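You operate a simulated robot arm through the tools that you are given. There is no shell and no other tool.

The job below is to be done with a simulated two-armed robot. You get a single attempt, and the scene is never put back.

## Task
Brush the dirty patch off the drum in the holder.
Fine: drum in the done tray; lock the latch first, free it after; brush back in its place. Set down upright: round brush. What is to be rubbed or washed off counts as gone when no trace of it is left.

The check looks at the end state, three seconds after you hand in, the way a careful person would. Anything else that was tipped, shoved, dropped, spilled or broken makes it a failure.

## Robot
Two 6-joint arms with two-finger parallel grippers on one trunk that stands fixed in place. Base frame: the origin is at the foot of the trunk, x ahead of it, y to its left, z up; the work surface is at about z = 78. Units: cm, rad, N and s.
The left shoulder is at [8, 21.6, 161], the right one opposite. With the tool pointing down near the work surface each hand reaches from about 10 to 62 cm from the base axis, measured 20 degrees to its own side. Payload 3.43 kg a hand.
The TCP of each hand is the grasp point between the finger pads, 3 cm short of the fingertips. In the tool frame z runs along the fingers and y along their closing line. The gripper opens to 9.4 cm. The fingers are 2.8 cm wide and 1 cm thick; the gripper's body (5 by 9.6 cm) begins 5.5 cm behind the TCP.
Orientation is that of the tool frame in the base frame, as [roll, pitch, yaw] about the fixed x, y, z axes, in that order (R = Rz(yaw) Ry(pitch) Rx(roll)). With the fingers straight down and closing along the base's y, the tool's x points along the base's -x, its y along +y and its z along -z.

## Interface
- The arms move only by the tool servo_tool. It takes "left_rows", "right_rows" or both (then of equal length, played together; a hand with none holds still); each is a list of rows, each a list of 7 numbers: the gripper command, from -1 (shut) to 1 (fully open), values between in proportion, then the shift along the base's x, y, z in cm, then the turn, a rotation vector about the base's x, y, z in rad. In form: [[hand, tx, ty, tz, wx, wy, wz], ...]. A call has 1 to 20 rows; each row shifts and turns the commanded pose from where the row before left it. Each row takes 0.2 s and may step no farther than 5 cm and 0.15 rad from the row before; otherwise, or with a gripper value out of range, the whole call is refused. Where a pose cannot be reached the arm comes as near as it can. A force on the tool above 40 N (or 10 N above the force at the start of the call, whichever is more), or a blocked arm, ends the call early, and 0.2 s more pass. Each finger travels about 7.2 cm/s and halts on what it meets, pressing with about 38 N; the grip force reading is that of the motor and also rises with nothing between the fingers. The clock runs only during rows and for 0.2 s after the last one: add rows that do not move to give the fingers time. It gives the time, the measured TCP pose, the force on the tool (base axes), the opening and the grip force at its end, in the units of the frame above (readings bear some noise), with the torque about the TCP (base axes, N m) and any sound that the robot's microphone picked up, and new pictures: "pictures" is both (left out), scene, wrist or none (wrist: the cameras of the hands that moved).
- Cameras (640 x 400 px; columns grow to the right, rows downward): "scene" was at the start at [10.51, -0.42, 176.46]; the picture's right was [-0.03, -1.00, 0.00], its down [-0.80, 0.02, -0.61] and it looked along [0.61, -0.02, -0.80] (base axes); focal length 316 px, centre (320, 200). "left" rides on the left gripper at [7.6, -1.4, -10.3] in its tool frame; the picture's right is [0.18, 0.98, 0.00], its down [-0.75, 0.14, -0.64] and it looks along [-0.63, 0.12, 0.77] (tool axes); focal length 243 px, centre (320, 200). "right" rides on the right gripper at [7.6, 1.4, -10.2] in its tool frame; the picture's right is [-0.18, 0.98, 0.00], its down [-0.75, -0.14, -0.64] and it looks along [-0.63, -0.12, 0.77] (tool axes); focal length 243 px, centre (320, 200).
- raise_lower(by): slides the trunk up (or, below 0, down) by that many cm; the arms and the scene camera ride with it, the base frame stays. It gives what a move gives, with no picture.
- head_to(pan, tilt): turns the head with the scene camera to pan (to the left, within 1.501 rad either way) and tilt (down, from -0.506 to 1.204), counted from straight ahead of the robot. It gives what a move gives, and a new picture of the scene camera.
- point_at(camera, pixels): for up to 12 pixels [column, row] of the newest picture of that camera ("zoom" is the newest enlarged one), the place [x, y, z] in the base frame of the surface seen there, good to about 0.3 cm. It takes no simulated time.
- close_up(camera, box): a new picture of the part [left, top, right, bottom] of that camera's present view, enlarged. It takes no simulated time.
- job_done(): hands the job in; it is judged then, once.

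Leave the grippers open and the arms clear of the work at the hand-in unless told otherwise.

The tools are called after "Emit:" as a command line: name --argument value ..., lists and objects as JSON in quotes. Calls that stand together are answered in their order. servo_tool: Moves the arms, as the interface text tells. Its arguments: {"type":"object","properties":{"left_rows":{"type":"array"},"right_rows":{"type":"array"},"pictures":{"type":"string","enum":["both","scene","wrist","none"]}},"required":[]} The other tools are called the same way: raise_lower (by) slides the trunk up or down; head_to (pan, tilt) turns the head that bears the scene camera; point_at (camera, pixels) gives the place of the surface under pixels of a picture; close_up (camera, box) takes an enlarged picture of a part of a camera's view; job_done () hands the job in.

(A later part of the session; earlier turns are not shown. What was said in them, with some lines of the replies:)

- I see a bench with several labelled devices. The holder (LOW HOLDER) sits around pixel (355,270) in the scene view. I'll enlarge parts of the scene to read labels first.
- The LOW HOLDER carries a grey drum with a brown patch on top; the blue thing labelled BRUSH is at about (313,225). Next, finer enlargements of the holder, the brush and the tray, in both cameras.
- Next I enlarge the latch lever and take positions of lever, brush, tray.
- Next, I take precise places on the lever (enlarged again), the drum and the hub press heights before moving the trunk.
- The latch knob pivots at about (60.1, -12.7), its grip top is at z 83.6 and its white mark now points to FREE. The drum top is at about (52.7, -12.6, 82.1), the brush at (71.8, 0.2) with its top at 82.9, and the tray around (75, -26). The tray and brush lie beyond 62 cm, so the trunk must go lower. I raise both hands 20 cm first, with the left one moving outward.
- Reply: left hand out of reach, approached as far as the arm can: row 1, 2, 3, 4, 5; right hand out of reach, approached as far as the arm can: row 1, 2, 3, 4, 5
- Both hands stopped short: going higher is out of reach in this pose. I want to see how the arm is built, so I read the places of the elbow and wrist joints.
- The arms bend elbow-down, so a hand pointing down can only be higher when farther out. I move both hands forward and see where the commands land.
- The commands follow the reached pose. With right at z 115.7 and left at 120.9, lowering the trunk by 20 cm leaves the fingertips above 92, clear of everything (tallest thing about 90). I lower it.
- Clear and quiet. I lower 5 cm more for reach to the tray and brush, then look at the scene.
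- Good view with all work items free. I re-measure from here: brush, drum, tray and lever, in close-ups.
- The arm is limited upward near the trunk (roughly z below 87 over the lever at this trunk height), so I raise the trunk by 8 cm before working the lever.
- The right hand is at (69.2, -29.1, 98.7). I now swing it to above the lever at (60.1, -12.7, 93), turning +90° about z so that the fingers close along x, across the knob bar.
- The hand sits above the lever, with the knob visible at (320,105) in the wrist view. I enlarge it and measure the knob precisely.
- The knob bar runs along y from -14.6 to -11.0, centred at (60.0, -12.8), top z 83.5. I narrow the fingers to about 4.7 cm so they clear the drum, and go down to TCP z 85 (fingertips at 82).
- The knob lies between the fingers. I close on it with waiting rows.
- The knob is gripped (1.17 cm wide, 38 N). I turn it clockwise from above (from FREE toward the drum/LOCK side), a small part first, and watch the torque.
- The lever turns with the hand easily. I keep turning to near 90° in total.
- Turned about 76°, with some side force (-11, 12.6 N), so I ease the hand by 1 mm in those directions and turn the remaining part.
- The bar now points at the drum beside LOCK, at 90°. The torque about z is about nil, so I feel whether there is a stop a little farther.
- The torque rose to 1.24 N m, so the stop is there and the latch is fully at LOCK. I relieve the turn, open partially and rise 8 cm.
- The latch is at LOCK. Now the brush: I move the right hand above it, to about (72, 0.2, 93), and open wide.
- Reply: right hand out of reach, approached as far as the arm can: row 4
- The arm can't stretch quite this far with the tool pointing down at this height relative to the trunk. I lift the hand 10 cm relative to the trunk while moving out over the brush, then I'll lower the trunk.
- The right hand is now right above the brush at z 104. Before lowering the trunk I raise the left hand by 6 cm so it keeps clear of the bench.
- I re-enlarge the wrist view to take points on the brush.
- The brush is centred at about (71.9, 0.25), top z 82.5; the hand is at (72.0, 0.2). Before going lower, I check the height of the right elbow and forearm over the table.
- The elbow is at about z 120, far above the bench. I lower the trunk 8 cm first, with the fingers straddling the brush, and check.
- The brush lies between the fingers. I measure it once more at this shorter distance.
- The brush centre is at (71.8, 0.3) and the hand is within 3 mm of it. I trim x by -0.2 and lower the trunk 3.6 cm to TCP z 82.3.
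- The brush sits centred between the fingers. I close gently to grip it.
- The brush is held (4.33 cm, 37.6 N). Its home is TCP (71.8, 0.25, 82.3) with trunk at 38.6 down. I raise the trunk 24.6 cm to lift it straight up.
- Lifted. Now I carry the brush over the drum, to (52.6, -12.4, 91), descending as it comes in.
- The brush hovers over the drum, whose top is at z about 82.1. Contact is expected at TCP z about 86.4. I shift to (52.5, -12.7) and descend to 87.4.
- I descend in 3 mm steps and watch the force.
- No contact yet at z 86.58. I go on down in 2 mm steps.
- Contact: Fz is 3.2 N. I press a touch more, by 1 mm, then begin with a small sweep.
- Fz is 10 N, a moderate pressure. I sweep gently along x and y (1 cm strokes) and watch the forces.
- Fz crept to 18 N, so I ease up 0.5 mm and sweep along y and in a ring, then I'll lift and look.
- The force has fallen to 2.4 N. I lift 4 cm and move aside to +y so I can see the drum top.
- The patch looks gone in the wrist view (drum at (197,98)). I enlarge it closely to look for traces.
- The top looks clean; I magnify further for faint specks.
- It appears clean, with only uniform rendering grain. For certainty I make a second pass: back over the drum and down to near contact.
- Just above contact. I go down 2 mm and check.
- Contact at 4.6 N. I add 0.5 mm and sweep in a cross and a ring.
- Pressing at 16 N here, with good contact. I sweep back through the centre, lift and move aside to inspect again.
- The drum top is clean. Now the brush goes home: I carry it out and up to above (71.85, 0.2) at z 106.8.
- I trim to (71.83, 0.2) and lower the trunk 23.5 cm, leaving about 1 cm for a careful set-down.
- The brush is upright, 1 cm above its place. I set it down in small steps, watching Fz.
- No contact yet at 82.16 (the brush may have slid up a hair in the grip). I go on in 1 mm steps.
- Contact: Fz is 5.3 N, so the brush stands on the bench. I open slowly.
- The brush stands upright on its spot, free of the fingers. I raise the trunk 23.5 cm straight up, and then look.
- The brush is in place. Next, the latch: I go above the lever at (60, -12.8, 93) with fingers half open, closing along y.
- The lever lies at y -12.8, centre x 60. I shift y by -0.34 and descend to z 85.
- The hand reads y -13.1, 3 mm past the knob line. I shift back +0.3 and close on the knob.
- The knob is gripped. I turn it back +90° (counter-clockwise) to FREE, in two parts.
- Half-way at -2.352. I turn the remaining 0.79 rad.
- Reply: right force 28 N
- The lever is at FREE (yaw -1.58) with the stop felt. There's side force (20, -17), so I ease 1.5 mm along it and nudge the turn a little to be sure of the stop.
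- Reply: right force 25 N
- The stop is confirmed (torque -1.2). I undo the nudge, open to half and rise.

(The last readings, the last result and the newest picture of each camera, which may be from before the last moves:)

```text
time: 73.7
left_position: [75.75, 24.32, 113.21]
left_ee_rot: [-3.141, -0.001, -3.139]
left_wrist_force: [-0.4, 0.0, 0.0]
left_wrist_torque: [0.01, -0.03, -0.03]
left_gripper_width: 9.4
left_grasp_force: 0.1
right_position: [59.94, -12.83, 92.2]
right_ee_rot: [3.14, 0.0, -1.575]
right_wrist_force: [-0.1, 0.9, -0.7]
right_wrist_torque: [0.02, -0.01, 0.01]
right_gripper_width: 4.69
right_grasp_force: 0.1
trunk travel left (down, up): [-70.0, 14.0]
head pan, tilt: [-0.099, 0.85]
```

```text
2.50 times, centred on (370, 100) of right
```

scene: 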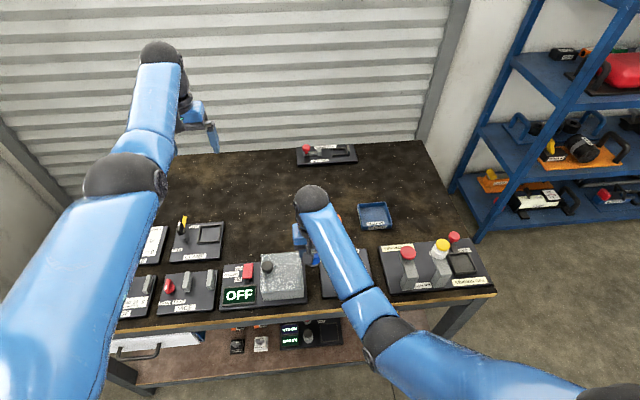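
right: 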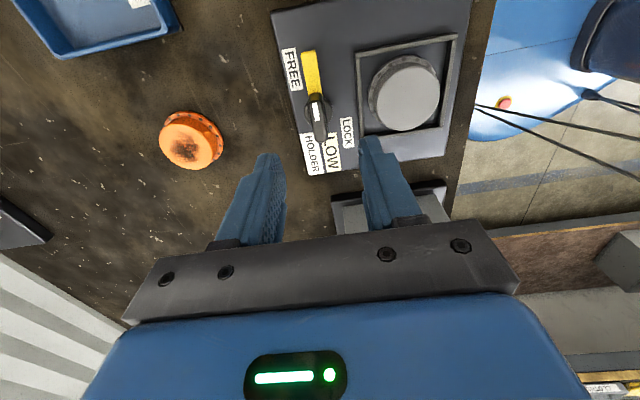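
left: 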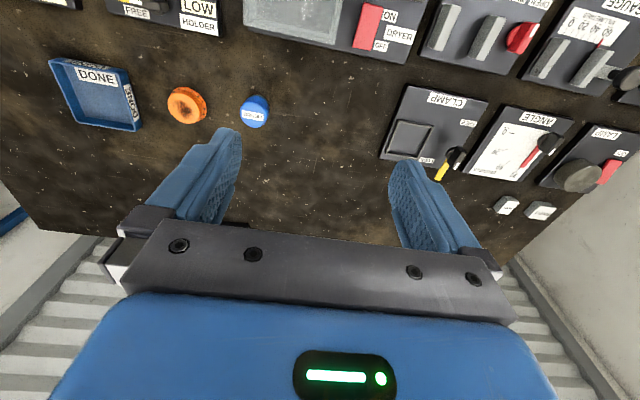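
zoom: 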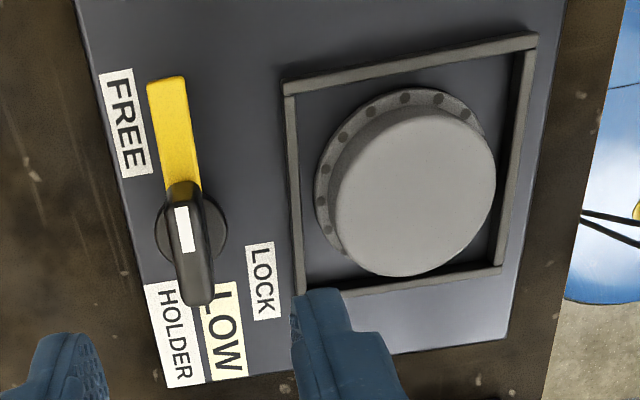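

The lever is back at FREE. I check the drum top closely from this viewpoint and take points for grasping.

Emit:
close_up --camera "right" --box '[360, 50, 450, 140]'

Emit:
point_at --camera "zoom" --pixels '[[220, 200], [350, 80], [470, 180], [350, 330], [350, 200], [300, 200], [420, 200], [350, 130], [350, 280], [180, 100], [480, 100], [250, 60]]'

```text
4.44 times, centred on (405, 95) of right
```

zoom: 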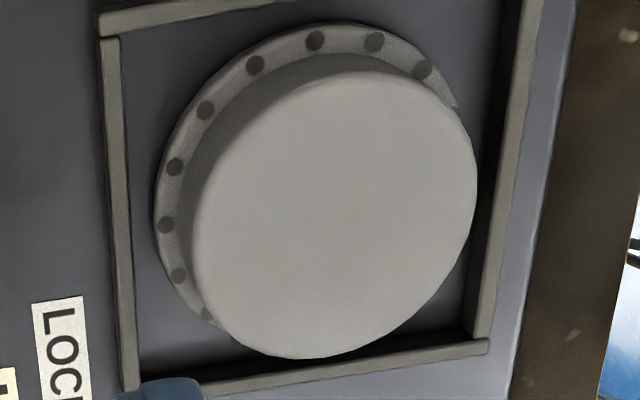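

```text
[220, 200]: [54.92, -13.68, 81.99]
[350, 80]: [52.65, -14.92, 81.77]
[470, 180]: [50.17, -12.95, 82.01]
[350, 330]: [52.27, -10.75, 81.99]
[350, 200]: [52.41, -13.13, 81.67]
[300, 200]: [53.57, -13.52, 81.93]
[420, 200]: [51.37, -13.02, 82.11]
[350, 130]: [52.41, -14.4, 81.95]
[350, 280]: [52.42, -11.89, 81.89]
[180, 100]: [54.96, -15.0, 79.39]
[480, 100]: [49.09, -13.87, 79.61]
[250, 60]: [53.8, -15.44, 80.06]
```

The top is clean and the drum centre is at (52.6, -12.7), cap top z 82.0. Before grasping, I look at the tray with the head camera to measure it.

Emit:
head_to --pan -0.25 --tilt 0.85

```text
time: 74.4
left_position: [75.83, 24.41, 113.09]
left_ee_rot: [-3.141, 0.001, -3.139]
left_wrist_force: [-0.7, -0.2, 0.1]
left_wrist_torque: [-0.02, 0.01, 0.0]
left_gripper_width: 9.38
left_grasp_force: 0.0
right_position: [59.96, -12.96, 92.02]
right_ee_rot: [3.141, 0.0, -1.576]
right_wrist_force: [-0.3, -0.2, 0.1]
right_wrist_torque: [-0.03, -0.03, 0.0]
right_gripper_width: 4.68
right_grasp_force: 0.1
trunk travel left (down, up): [-70.0, 14.0]
head pan, tilt: [-0.25, 0.85]
```

scene: 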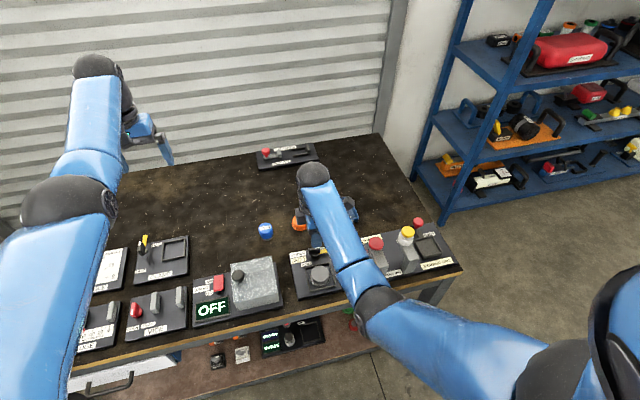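

The arm hides the tray. I turn the hand back to its plain yaw while moving toward the tray, to view it with the wrist camera.

Emit:
servo_tool --right_rows '[[0, 0.4, -0.9, 0.45, 0, 0, -0.1425], [0, 0.4, -0.9, 0.45, 0, 0, -0.1425], [0.3, 0.4, -0.9, 0.45, 0, 0, -0.1425], [0.6, 0.4, -0.9, 0.45, 0, 0, -0.1425], [1, 0.4, -0.9, 0.45, 0, 0, -0.1425], [1, 0.4, -0.9, 0.45, 0, 0, -0.1425], [1, 0.4, -0.9, 0.45, 0, 0, -0.1425], [1, 0.4, -0.9, 0.45, 0, 0, -0.1425], [1, 0.4, -0.9, 0.45, 0, 0, -0.1425], [1, 0.4, -0.9, 0.45, 0, 0, -0.1425], [1, 0.4, -0.9, 0.4, 0, 0, -0.1425]]' --pictures "wrist"

```text
time: 76.8
left_position: [75.67, 24.29, 113.18]
left_ee_rot: [3.141, -0.001, -3.141]
left_wrist_force: [0.1, 0.0, -0.2]
left_wrist_torque: [0.03, 0.0, 0.03]
left_gripper_width: 9.4
left_grasp_force: 0.1
right_position: [64.42, -22.73, 97.08]
right_ee_rot: [3.141, 0.0, 3.14]
right_wrist_force: [0.0, -0.8, 0.6]
right_wrist_torque: [-0.01, 0.01, -0.03]
right_gripper_width: 9.41
right_grasp_force: 0.0
trunk travel left (down, up): [-70.0, 14.0]
head pan, tilt: [-0.25, 0.85]
```

right: 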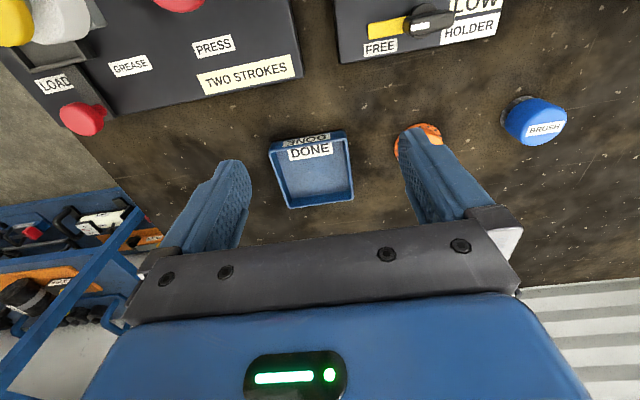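

The tray is in full view at (312,170). I enlarge it and measure walls and floor.

Emit:
close_up --camera "right" --box '[250, 110, 380, 220]'

Emit:
point_at --camera "zoom" --pixels '[[110, 170], [100, 110], [460, 85], [460, 150], [180, 335], [470, 300], [300, 240], [160, 200], [420, 200], [300, 310], [300, 130], [195, 352]]'

```text
3.64 times, centred on (315, 165) of right
```

zoom: 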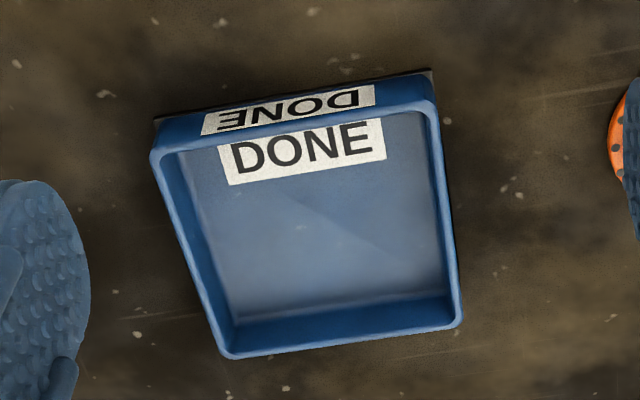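

```text
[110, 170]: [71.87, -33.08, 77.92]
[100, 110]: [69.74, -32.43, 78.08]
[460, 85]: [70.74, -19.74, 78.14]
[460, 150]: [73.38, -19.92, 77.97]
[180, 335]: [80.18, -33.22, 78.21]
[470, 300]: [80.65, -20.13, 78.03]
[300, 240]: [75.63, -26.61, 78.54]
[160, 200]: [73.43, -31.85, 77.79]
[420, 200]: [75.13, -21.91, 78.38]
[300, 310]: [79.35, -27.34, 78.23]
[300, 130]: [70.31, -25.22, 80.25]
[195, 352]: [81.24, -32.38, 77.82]
```

I take the rim corners and mid-walls more exactly.

Emit:
point_at --camera "zoom" --pixels '[[156, 152], [432, 108], [228, 356], [460, 318], [193, 260], [446, 220], [340, 340], [290, 138], [215, 260], [430, 220], [335, 315], [300, 195]]'

```text
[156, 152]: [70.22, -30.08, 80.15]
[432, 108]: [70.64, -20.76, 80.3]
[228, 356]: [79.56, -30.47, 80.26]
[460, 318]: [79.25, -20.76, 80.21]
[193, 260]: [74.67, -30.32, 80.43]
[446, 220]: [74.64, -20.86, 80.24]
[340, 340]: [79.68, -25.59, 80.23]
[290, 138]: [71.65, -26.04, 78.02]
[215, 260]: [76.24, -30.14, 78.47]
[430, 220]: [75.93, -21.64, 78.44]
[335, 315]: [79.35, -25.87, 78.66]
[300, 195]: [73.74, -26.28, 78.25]
```

The tray's inside spans x 70.6–79.2, y -30.0 to -21.1, rim z 80.3, floor 78.4, so its centre is (74.9, -25.6). Now I go back over the drum at (52.6, -12.7, 90).

Emit:
servo_tool --right_rows '[[1, -2.36, 2, -1.4, 0, 0, 0], [1, -2.36, 2, -1.4, 0, 0, 0], [1, -2.36, 2, -1.4, 0, 0, 0], [1, -2.36, 2, -1.4, 0, 0, 0], [1, -2.36, 2, -1.4, 0, 0, 0], [1, 0, 0, 0, 0, 0, 0]]' --pictures "wrist"

Emit:
close_up --camera "right" --box '[230, 50, 430, 190]'

Emit:
point_at --camera "zoom" --pixels '[[280, 150], [280, 200], [280, 250], [220, 200], [340, 200], [180, 200], [390, 200], [280, 100], [280, 300]]'

```text
time: 78.2
left_position: [75.77, 24.34, 113.17]
left_ee_rot: [3.142, 0.001, -3.139]
left_wrist_force: [-0.1, -0.5, 0.5]
left_wrist_torque: [-0.01, -0.03, -0.05]
left_gripper_width: 9.39
left_grasp_force: 0.0
right_position: [52.55, -12.63, 89.75]
right_ee_rot: [-3.142, 0.001, -3.142]
right_wrist_force: [-0.9, -0.2, 0.9]
right_wrist_torque: [0.0, 0.03, 0.02]
right_gripper_width: 9.43
right_grasp_force: 0.1
trunk travel left (down, up): [-70.0, 14.0]
head pan, tilt: [-0.25, 0.85]
```

right: 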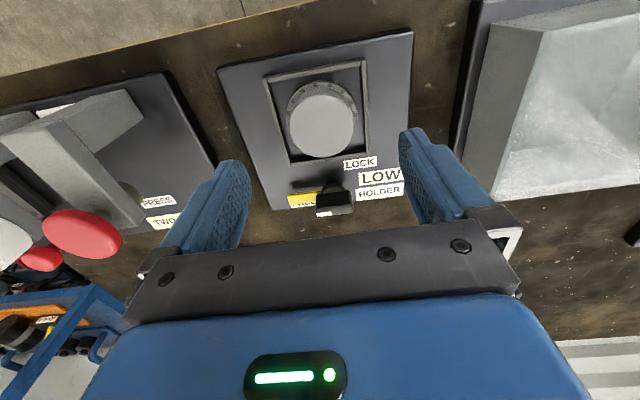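

```text
2.86 times, centred on (330, 120) of right
```

zoom: 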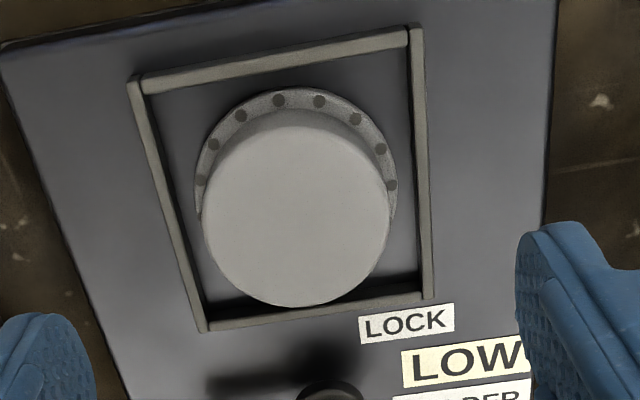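

```text
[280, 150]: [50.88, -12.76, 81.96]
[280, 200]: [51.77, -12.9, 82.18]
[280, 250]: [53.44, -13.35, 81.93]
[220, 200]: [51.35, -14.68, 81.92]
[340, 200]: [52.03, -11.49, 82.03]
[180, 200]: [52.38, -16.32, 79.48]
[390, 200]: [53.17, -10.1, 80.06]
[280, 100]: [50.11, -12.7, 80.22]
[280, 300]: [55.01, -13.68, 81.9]
```

The hand is centred within 1 mm of the drum at (52.5, -12.66). I descend to z 84.0 (fingertips at 81.0, just over the frame).

Emit:
servo_tool --right_rows '[[1, 0, 0, -2, 0, 0, 0], [1, 0, 0, -2, 0, 0, 0], [1, 0, 0, -1.2, 0, 0, 0], [1, 0, 0, -0.5, 0, 0, 0], [1, 0, 0, 0, 0, 0, 0]]' --pictures "wrist"

```text
time: 79.4
left_position: [75.68, 24.33, 113.28]
left_ee_rot: [3.141, -0.001, -3.14]
left_wrist_force: [0.7, 0.5, -0.3]
left_wrist_torque: [-0.01, 0.01, 0.0]
left_gripper_width: 9.42
left_grasp_force: 0.1
right_position: [52.56, -12.89, 84.22]
right_ee_rot: [-3.141, 0.0, -3.141]
right_wrist_force: [0.1, 0.7, 0.1]
right_wrist_torque: [-0.02, 0.02, 0.02]
right_gripper_width: 9.4
right_grasp_force: 0.0
trunk travel left (down, up): [-70.0, 14.0]
head pan, tilt: [-0.25, 0.85]
```

right: 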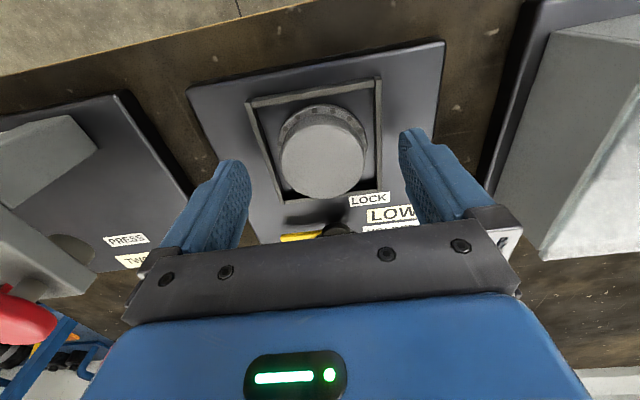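

Reading y is -12.89, so I shift +0.15 and go 0.2 lower, then close gently.

Emit:
servo_tool --right_rows '[[1, 0, 0.15, -0.2, 0, 0, 0], [0.6, 0, 0, 0, 0, 0, 0], [0.3, 0, 0, 0, 0, 0, 0], [0.15, 0, 0, 0, 0, 0, 0]]' --pictures "wrist"

Emit:
close_up --camera "right" --box '[220, 80, 430, 230]'

```text
time: 80.4
left_position: [75.79, 24.42, 113.14]
left_ee_rot: [3.141, -0.001, -3.141]
left_wrist_force: [0.6, 0.6, 0.2]
left_wrist_torque: [0.0, 0.0, 0.0]
left_gripper_width: 9.4
left_grasp_force: 0.2
right_position: [52.51, -12.69, 84.17]
right_ee_rot: [3.14, 0.0, 3.141]
right_wrist_force: [0.3, 0.2, -0.1]
right_wrist_torque: [-0.02, -0.02, 0.02]
right_gripper_width: 5.42
right_grasp_force: 0.0
trunk travel left (down, up): [-70.0, 14.0]
head pan, tilt: [-0.25, 0.85]
```

right: 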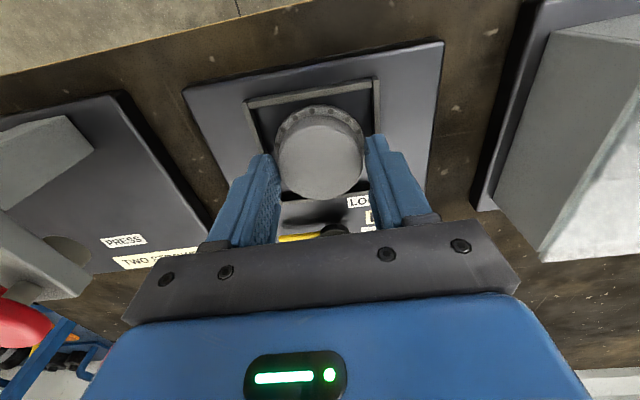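

```text
2.67 times, centred on (325, 155) of right
```

zoom: 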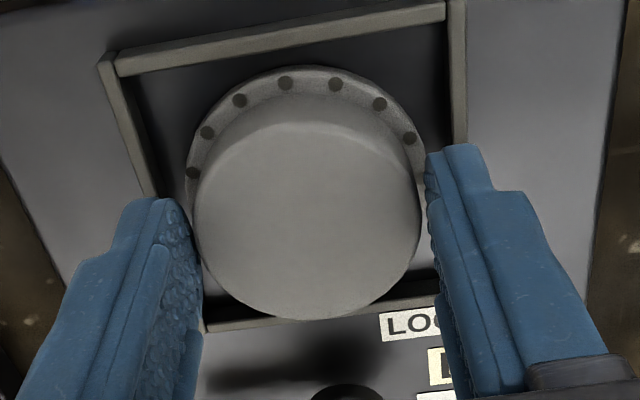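

Well aligned. I go 1.5 mm lower and close firmly.

Emit:
servo_tool --right_rows '[[0.15, 0, 0, -0.15, 0, 0, 0], [0.15, 0, 0, 0, 0, 0, 0], [0, 0, 0, 0, 0, 0, 0], [-1, 0, 0, 0, 0, 0, 0], [-1, 0, 0, 0, 0, 0, 0]]' --pictures "wrist"

```text
time: 81.6
left_position: [75.75, 24.39, 113.14]
left_ee_rot: [-3.142, 0.0, -3.139]
left_wrist_force: [0.9, -0.3, 0.7]
left_wrist_torque: [0.01, 0.0, -0.01]
left_gripper_width: 9.4
left_grasp_force: 0.1
right_position: [52.58, -12.57, 83.91]
right_ee_rot: [-3.14, 0.0, -3.141]
right_wrist_force: [-0.2, -0.6, -0.5]
right_wrist_torque: [-0.06, 0.06, 0.03]
right_gripper_width: 5.03
right_grasp_force: 38.0
trunk travel left (down, up): [-70.0, 14.0]
head pan, tilt: [-0.25, 0.85]
```

right: 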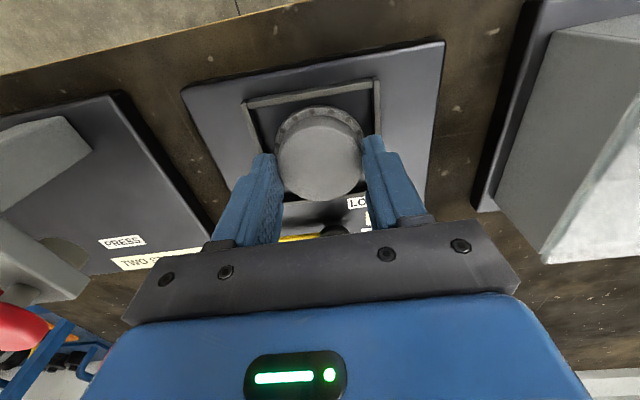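

The drum is gripped (5.03 cm, 38 N). I lift slowly by 2 cm and check the force.

Emit:
servo_tool --right_rows '[[-1, 0, 0, 0.3, 0, 0, 0], [-1, 0, 0, 0.7, 0, 0, 0], [-1, 0, 0, 1, 0, 0, 0], [-1, 0, 0, 0, 0, 0, 0]]' --pictures "wrist"

Emit:
close_up --camera "right" --box '[220, 80, 430, 230]'

```text
time: 82.6
left_position: [75.78, 24.3, 113.2]
left_ee_rot: [3.14, -0.001, -3.14]
left_wrist_force: [-1.1, -0.5, 1.0]
left_wrist_torque: [0.01, 0.01, -0.01]
left_gripper_width: 9.39
left_grasp_force: 0.0
right_position: [52.66, -12.37, 85.94]
right_ee_rot: [-3.141, 0.0, -3.141]
right_wrist_force: [0.0, 0.4, -0.5]
right_wrist_torque: [-0.02, 0.01, -0.01]
right_gripper_width: 5.06
right_grasp_force: 37.8
trunk travel left (down, up): [-70.0, 14.0]
head pan, tilt: [-0.25, 0.85]
```

right: 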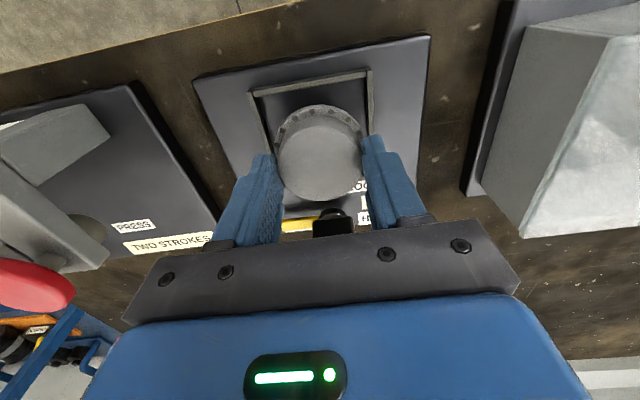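

```text
2.67 times, centred on (325, 155) of right
```

zoom: 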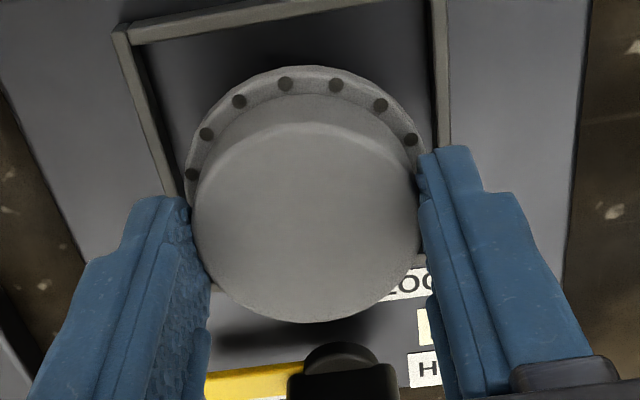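

The drum came up with the hand. I lift to 90.4, then carry it out and up to above the tray at (74.9, -25.6, 106.9).

Emit:
servo_tool --right_rows '[[-1, 0, 0, 1.5, 0, 0, 0], [-1, 0, 0, 1.5, 0, 0, 0], [-1, 0, 0, 1.5, 0, 0, 0], [-1, 1.85, -1.1, 1.37, 0, 0, 0], [-1, 1.85, -1.1, 1.37, 0, 0, 0], [-1, 1.85, -1.1, 1.37, 0, 0, 0], [-1, 1.85, -1.1, 1.37, 0, 0, 0], [-1, 1.85, -1.1, 1.37, 0, 0, 0], [-1, 1.85, -1.1, 1.37, 0, 0, 0], [-1, 1.85, -1.1, 1.37, 0, 0, 0], [-1, 1.85, -1.1, 1.37, 0, 0, 0], [-1, 1.85, -1.1, 1.37, 0, 0, 0], [-1, 1.85, -1.1, 1.37, 0, 0, 0], [-1, 1.85, -1.1, 1.37, 0, 0, 0], [-1, 1.85, -1.1, 1.37, 0, 0, 0], [-1, 0, 0, 0, 0, 0, 0], [-1, 0, 0, 0, 0, 0, 0]]' --pictures "both"

```text
time: 86.2
left_position: [75.63, 24.34, 113.23]
left_ee_rot: [-3.141, 0.001, -3.139]
left_wrist_force: [-1.2, 1.3, -0.5]
left_wrist_torque: [0.01, 0.0, 0.01]
left_gripper_width: 9.37
left_grasp_force: 0.0
right_position: [74.84, -25.71, 106.85]
right_ee_rot: [-3.14, 0.001, 3.14]
right_wrist_force: [0.8, -0.1, -0.8]
right_wrist_torque: [-0.01, 0.03, 0.03]
right_gripper_width: 5.06
right_grasp_force: 38.5
trunk travel left (down, up): [-70.0, 14.0]
head pan, tilt: [-0.25, 0.85]
```

scene: 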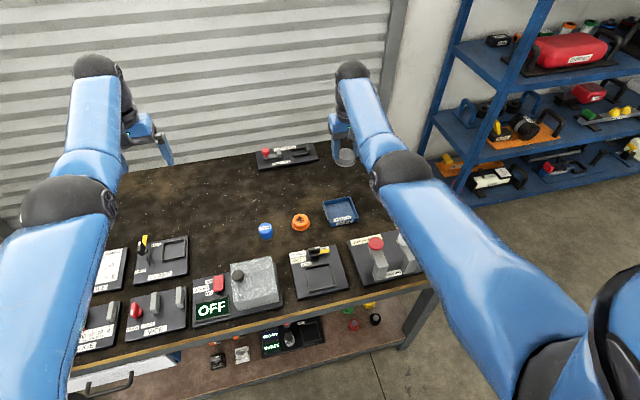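
right: 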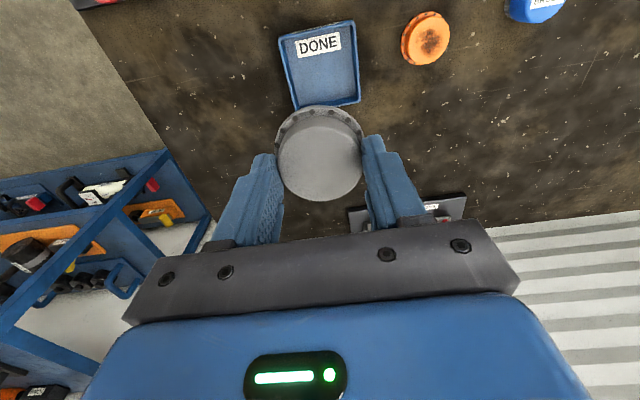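

The drum hangs above the tray. I lower the trunk by 17 cm and check the alignment.

Emit:
raise_lower --by -17

Emit:
close_up --camera "right" --box '[220, 30, 430, 230]'

Emit:
head_to --pan -0.3 --tilt 0.85

```text
time: 88.2
left_position: [75.75, 24.27, 96.19]
left_ee_rot: [3.141, 0.001, -3.14]
left_wrist_force: [-0.5, 0.9, -0.2]
left_wrist_torque: [-0.03, 0.0, 0.0]
left_gripper_width: 9.43
left_grasp_force: 0.1
right_position: [74.84, -25.75, 89.81]
right_ee_rot: [3.141, 0.0, -3.141]
right_wrist_force: [-0.8, -0.3, -0.8]
right_wrist_torque: [0.03, 0.0, 0.03]
right_gripper_width: 5.05
right_grasp_force: 37.5
trunk travel left (down, up): [-53.0, 31.0]
head pan, tilt: [-0.25, 0.85]
```

```text
2.00 times, centred on (325, 130) of right
```

zoom: 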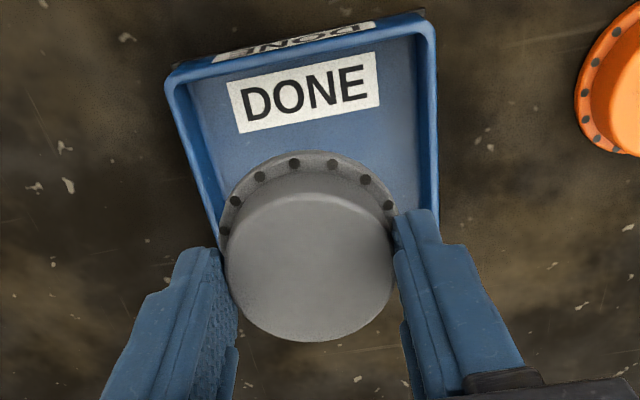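

```text
time: 88.8
left_position: [75.83, 24.32, 96.09]
left_ee_rot: [-3.142, 0.001, -3.14]
left_wrist_force: [-0.1, 0.1, 0.4]
left_wrist_torque: [0.0, -0.01, -0.02]
left_gripper_width: 9.39
left_grasp_force: 0.0
right_position: [74.78, -25.69, 89.88]
right_ee_rot: [-3.141, -0.001, -3.141]
right_wrist_force: [-0.7, -0.2, -0.7]
right_wrist_torque: [0.01, 0.02, 0.0]
right_gripper_width: 5.03
right_grasp_force: 38.1
trunk travel left (down, up): [-53.0, 31.0]
head pan, tilt: [-0.3, 0.85]
```

scene: 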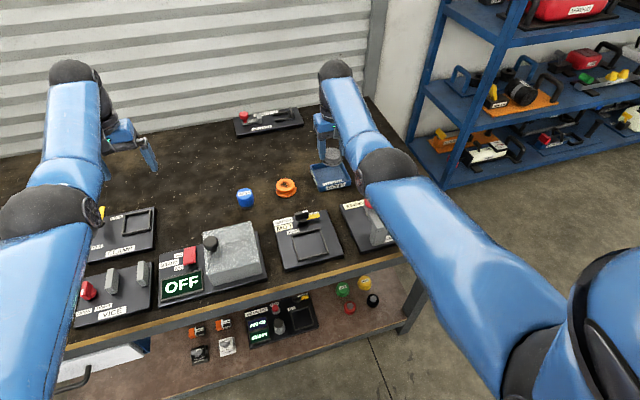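

The drum is nearly centred over the tray. I nudge (+0.1, +0.2) and lower the trunk 5 cm, to just above rim level, and check again.

Emit:
servo_tool --right_rows '[[-1, 0.1, 0.2, 0, 0, 0, 0], [-1, 0, 0, 0, 0, 0, 0]]' --pictures "none"

Emit:
raise_lower --by -4.5

Emit:
close_up --camera "right" --box '[220, 70, 430, 230]'

Emit:
close_up --camera "scene" --box '[280, 100, 390, 230]'

```text
time: 89.4
left_position: [75.68, 24.3, 96.19]
left_ee_rot: [-3.141, 0.0, -3.139]
left_wrist_force: [-0.5, -0.8, 0.7]
left_wrist_torque: [0.0, 0.02, -0.02]
left_gripper_width: 9.41
left_grasp_force: 0.1
right_position: [74.78, -25.68, 89.75]
right_ee_rot: [3.141, 0.0, -3.141]
right_wrist_force: [-0.4, 0.1, -0.9]
right_wrist_torque: [-0.01, 0.03, 0.04]
right_gripper_width: 5.02
right_grasp_force: 38.3
trunk travel left (down, up): [-53.0, 31.0]
head pan, tilt: [-0.3, 0.85]
```

```text
time: 90.2
left_position: [75.57, 24.25, 91.8]
left_ee_rot: [-3.141, 0.0, -3.14]
left_wrist_force: [0.3, -0.3, 0.3]
left_wrist_torque: [-0.03, 0.03, 0.02]
left_gripper_width: 9.39
left_grasp_force: 0.1
right_position: [74.74, -25.54, 85.38]
right_ee_rot: [3.141, -0.001, -3.141]
right_wrist_force: [0.9, 0.7, -1.1]
right_wrist_torque: [0.0, 0.02, 0.02]
right_gripper_width: 5.04
right_grasp_force: 37.5
trunk travel left (down, up): [-48.5, 35.5]
head pan, tilt: [-0.3, 0.85]
```

```text
2.50 times, centred on (325, 150) of right
```

zoom: 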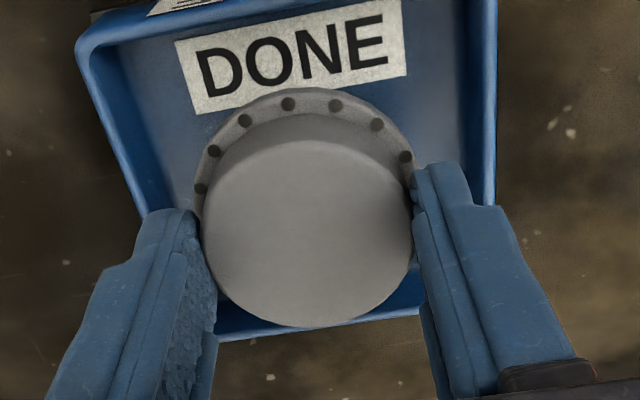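

```text
3.08 times, centred on (335, 165) of scene
```

zoom: 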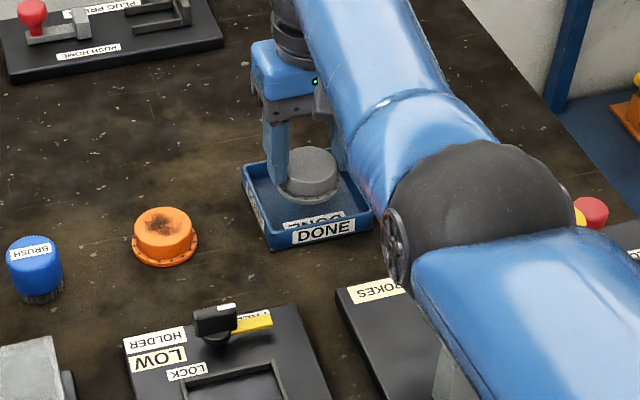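

Centred within about 2 mm in both directions. I lower the trunk 2.2 cm more (drum bottom about 5 mm above the tray floor), then finish with small steps.

Emit:
raise_lower --by -2.2

Emit:
servo_tool --right_rows '[[-1, 0, 0, -0.15, 0, 0, 0], [-1, 0, 0, -0.1, 0, 0, 0], [-1, 0, 0, 0, 0, 0, 0]]' --pictures "none"

```text
time: 90.9
left_position: [75.71, 24.32, 89.52]
left_ee_rot: [-3.141, 0.0, -3.14]
left_wrist_force: [0.0, 0.6, 0.6]
left_wrist_torque: [-0.01, 0.02, 0.02]
left_gripper_width: 9.4
left_grasp_force: 0.1
right_position: [74.76, -25.46, 83.09]
right_ee_rot: [3.141, 0.0, 3.141]
right_wrist_force: [0.0, -0.1, -1.3]
right_wrist_torque: [0.0, -0.02, -0.01]
right_gripper_width: 5.04
right_grasp_force: 38.0
trunk travel left (down, up): [-46.3, 37.7]
head pan, tilt: [-0.3, 0.85]
```

```text
time: 91.7
left_position: [75.72, 24.34, 89.54]
left_ee_rot: [-3.14, 0.002, -3.138]
left_wrist_force: [0.2, -0.4, 0.5]
left_wrist_torque: [0.01, -0.02, 0.02]
left_gripper_width: 9.43
left_grasp_force: 0.1
right_position: [74.8, -25.56, 82.9]
right_ee_rot: [3.14, -0.001, -3.141]
right_wrist_force: [-0.4, 0.7, -0.3]
right_wrist_torque: [-0.01, -0.01, 0.01]
right_gripper_width: 5.03
right_grasp_force: 38.2
trunk travel left (down, up): [-46.3, 37.7]
head pan, tilt: [-0.3, 0.85]
```

No contact yet at 82.9. I continue in 1 mm steps.

Emit:
servo_tool --right_rows '[[-1, 0, 0, -0.1, 0, 0, 0], [-1, 0, 0, -0.1, 0, 0, 0], [-1, 0, 0, 0, 0, 0, 0]]' --pictures "none"

Emit:
servo_tool --right_rows '[[-1, 0, 0, -0.1, 0, 0, 0], [-1, 0, 0, 0, 0, 0, 0]]' --pictures "none"

```text
time: 92.5
left_position: [75.73, 24.5, 89.56]
left_ee_rot: [3.141, 0.0, -3.141]
left_wrist_force: [0.5, 0.5, 0.7]
left_wrist_torque: [-0.04, -0.06, 0.0]
left_gripper_width: 9.42
left_grasp_force: 0.1
right_position: [74.9, -25.52, 82.73]
right_ee_rot: [-3.141, 0.001, 3.141]
right_wrist_force: [2.1, -0.8, 4.2]
right_wrist_torque: [-0.14, 0.0, 0.06]
right_gripper_width: 5.01
right_grasp_force: 38.2
trunk travel left (down, up): [-46.3, 37.7]
head pan, tilt: [-0.3, 0.85]
```

```text
time: 93.1
left_position: [75.64, 24.4, 89.63]
left_ee_rot: [3.141, 0.0, -3.14]
left_wrist_force: [-0.1, 0.2, 0.0]
left_wrist_torque: [0.01, 0.01, 0.01]
left_gripper_width: 9.4
left_grasp_force: 0.1
right_position: [74.79, -25.56, 82.63]
right_ee_rot: [3.141, 0.004, -3.14]
right_wrist_force: [3.9, -2.9, 10.2]
right_wrist_torque: [-0.14, 0.05, 0.03]
right_gripper_width: 5.04
right_grasp_force: 38.0
trunk travel left (down, up): [-46.3, 37.7]
head pan, tilt: [-0.3, 0.85]
```

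The drum rests on the tray floor (Fz 10 N). I ease 1 mm up and open only to about 6.2 cm so the fingers don't push on the tray walls, then check.

Emit:
servo_tool --right_rows '[[-1, 0, 0, 0.1, 0, 0, 0], [0.1, 0, 0, 0, 0, 0, 0], [0.2, 0, 0, 0, 0, 0, 0], [0.3, 0, 0, 0, 0, 0, 0], [0.3, 0, 0, 0, 0, 0, 0]]' --pictures "wrist"

Emit:
close_up --camera "right" --box '[220, 70, 430, 230]'

```text
time: 94.3
left_position: [75.68, 24.33, 89.52]
left_ee_rot: [-3.139, -0.001, -3.14]
left_wrist_force: [0.3, -0.3, -0.3]
left_wrist_torque: [-0.02, -0.03, -0.01]
left_gripper_width: 9.42
left_grasp_force: 0.1
right_position: [74.81, -25.63, 82.79]
right_ee_rot: [-3.14, -0.002, -3.139]
right_wrist_force: [-0.2, 0.3, 0.0]
right_wrist_torque: [0.01, 0.0, 0.0]
right_gripper_width: 6.11
right_grasp_force: 0.1
trunk travel left (down, up): [-46.3, 37.7]
head pan, tilt: [-0.3, 0.85]
```

right: 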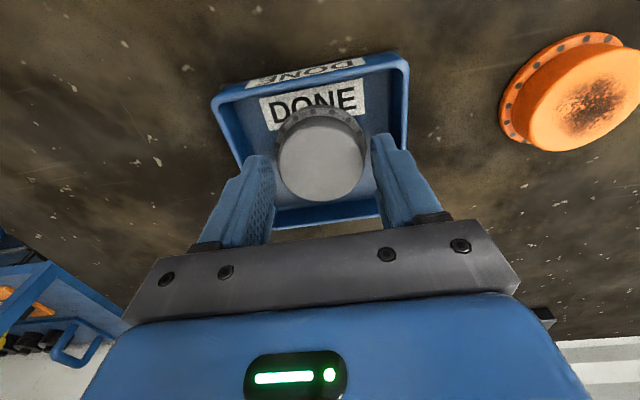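

```text
2.50 times, centred on (325, 150) of right
```

zoom: 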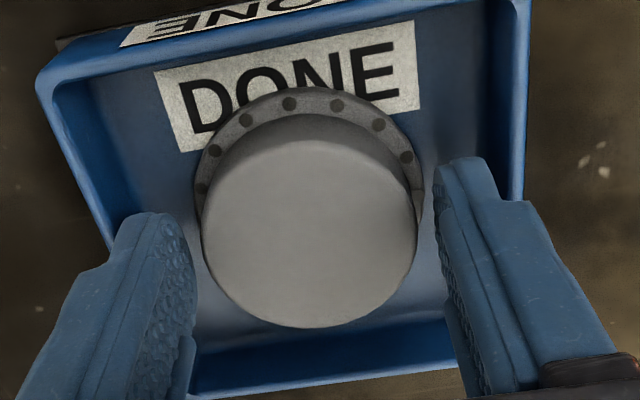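

The drum is released in the tray with clearance at both fingers. I raise the trunk straight up by 18 cm.

Emit:
raise_lower --by 18

Emit:
close_up --camera "right" --box '[200, 0, 440, 180]'

Emit:
close_up --camera "scene" --box '[220, 120, 400, 290]'

```text
time: 96.3
left_position: [75.64, 24.23, 107.48]
left_ee_rot: [3.141, 0.0, -3.139]
left_wrist_force: [-0.2, 0.2, 1.2]
left_wrist_torque: [-0.03, 0.02, -0.03]
left_gripper_width: 9.41
left_grasp_force: 0.0
right_position: [74.82, -25.58, 100.71]
right_ee_rot: [3.14, 0.002, -3.141]
right_wrist_force: [-0.4, -0.2, 0.9]
right_wrist_torque: [0.04, 0.02, 0.0]
right_gripper_width: 6.15
right_grasp_force: 0.0
trunk travel left (down, up): [-64.3, 19.7]
head pan, tilt: [-0.3, 0.85]
```

```text
2.22 times, centred on (320, 90) of right
```

zoom: 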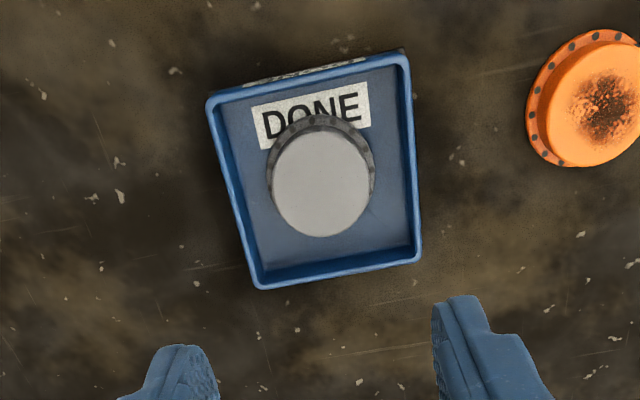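

```text
2.35 times, centred on (310, 205) of scene
```

zoom: 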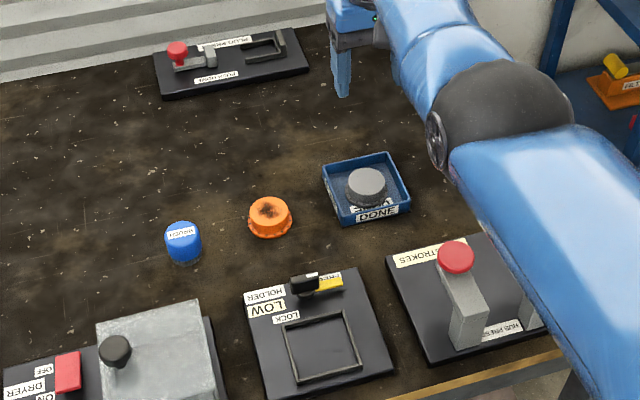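

The drum sits upright in the tray, the brush stands in its place and the latch is at FREE. I magnify the drum and the brush for a final check.

Emit:
close_up --camera "scene" --box '[310, 180, 356, 216]'

Emit:
close_up --camera "right" --box '[295, 45, 350, 110]'

Emit:
close_up --camera "scene" --box '[230, 175, 300, 235]'

Emit:
point_at --camera "zoom" --pixels '[[200, 150], [150, 150], [250, 150], [200, 120], [200, 200], [450, 130]]'

```text
11.11 times, centred on (333, 198) of scene
```

zoom: 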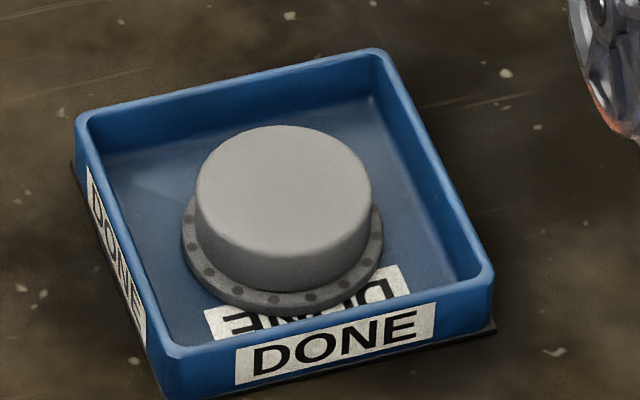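

```text
6.15 times, centred on (322, 78) of right
```

zoom: 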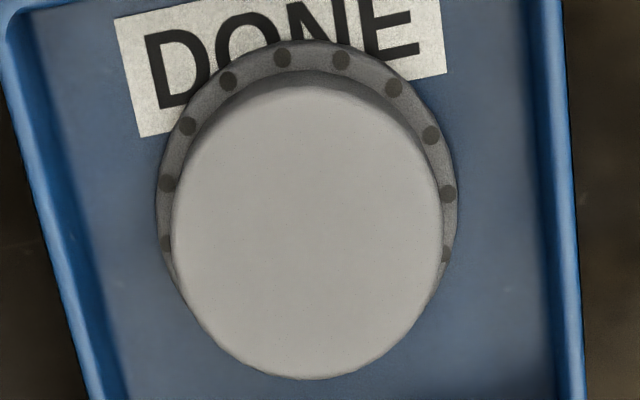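

```text
6.67 times, centred on (265, 205) of scene
```

zoom: 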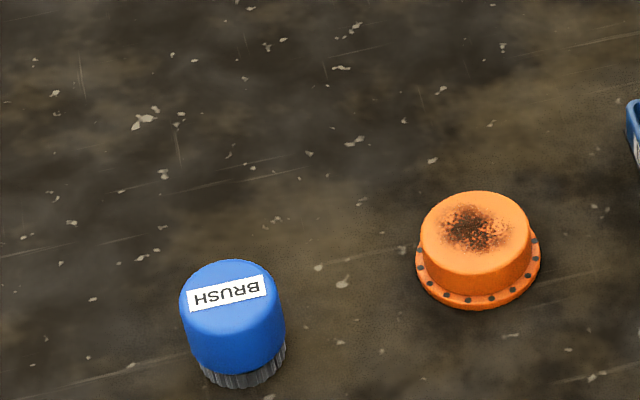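

```text
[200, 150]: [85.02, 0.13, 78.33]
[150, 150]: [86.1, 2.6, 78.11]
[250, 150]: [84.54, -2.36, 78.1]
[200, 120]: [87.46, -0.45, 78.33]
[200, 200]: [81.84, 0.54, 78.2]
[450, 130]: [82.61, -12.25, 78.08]
```

All clean and upright. I verify the brush's place numerically.

Emit:
point_at --camera "zoom" --pixels '[[225, 295], [185, 300], [275, 290], [240, 345], [225, 270], [475, 235]]'

Emit:
close_up --camera "scene" --box '[280, 220, 380, 295]'

```text
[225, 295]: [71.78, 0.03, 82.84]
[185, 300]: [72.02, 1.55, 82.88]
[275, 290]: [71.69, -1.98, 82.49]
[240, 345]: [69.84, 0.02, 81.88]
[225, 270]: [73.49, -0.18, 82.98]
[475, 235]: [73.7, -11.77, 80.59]
```

```text
5.33 times, centred on (330, 258) of scene
```

zoom: 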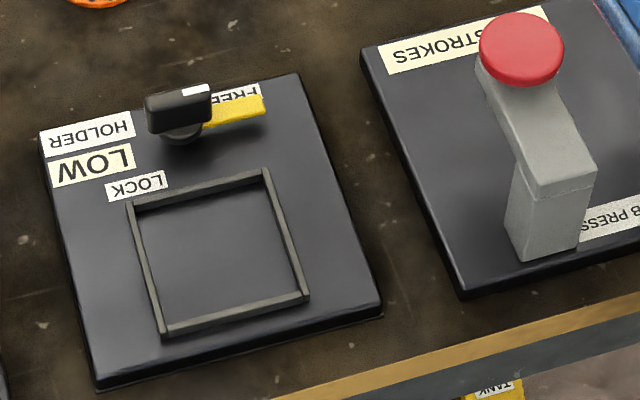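

Everything is in order: the brush is within 3 mm of its first place, the latch at FREE, the holder empty. I open the right hand fully and raise the trunk so the arms are well clear.

Emit:
servo_tool --right_rows '[[1, 0, 0, 0, 0, 0, 0], [1, 0, 0, 0, 0, 0, 0], [1, 0, 0, 0, 0, 0, 0]]' --pictures "none"

Emit:
raise_lower --by 14

Emit:
head_to --pan -0.1 --tilt 0.9

```text
time: 97.1
left_position: [75.81, 24.33, 107.59]
left_ee_rot: [3.141, 0.001, 3.142]
left_wrist_force: [-0.5, -1.2, 0.1]
left_wrist_torque: [0.03, -0.01, -0.01]
left_gripper_width: 9.41
left_grasp_force: 0.0
right_position: [74.94, -25.7, 100.7]
right_ee_rot: [3.141, 0.0, 3.141]
right_wrist_force: [-0.3, 0.2, -0.3]
right_wrist_torque: [0.03, 0.04, -0.03]
right_gripper_width: 9.39
right_grasp_force: 0.0
trunk travel left (down, up): [-64.3, 19.7]
head pan, tilt: [-0.3, 0.85]
```

```text
time: 98.8
left_position: [75.73, 24.34, 121.35]
left_ee_rot: [-3.141, -0.001, -3.14]
left_wrist_force: [-0.3, -1.0, -0.1]
left_wrist_torque: [-0.05, -0.01, -0.01]
left_gripper_width: 9.4
left_grasp_force: 0.1
right_position: [74.93, -25.63, 114.64]
right_ee_rot: [3.139, 0.001, -3.141]
right_wrist_force: [-0.1, -0.7, -0.8]
right_wrist_torque: [-0.01, 0.03, 0.05]
right_gripper_width: 9.4
right_grasp_force: 0.1
trunk travel left (down, up): [-78.3, 5.7]
head pan, tilt: [-0.3, 0.85]
```

```text
time: 99.5
left_position: [75.78, 24.41, 121.46]
left_ee_rot: [-3.141, 0.0, -3.14]
left_wrist_force: [-0.1, -0.2, 0.9]
left_wrist_torque: [-0.01, -0.03, -0.01]
left_gripper_width: 9.39
left_grasp_force: 0.0
right_position: [74.96, -25.62, 114.64]
right_ee_rot: [-3.141, -0.001, -3.141]
right_wrist_force: [0.3, -0.5, 0.6]
right_wrist_torque: [0.0, -0.02, 0.01]
right_gripper_width: 9.42
right_grasp_force: 0.0
trunk travel left (down, up): [-78.3, 5.7]
head pan, tilt: [-0.099, 0.901]
```

scene: 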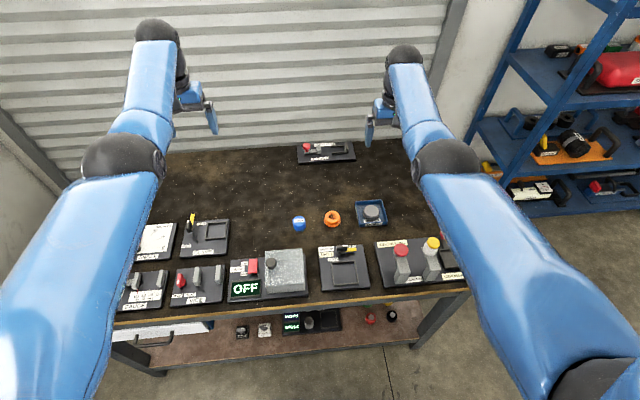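

The end state looks right: the clean drum is in the DONE tray (371,212), the brush upright in its place (299,223), the latch at FREE (345,250), both grippers open and both arms clear. I hand in.

Emit:
job_done

```text
The job is handed in.
```

The drum is brushed clean and now sits upright in the DONE tray. I saw no trace of the patch left in the enlarged pictures. The result of the check hasn't come back to me.

- **Latch:** I turned it to LOCK until I felt the stop before brushing, and turned it back to FREE, again to the stop, before lifting the drum.
- **Brushing:** I made two passes over the whole top, inspecting the drum after each. The top already looked clean after the first.
- **Brush:** It is upright and within about 3 mm of where it started.
- **Everything else:** I saw nothing tipped or moved. The grippers are open and the arms are well clear of the bench.
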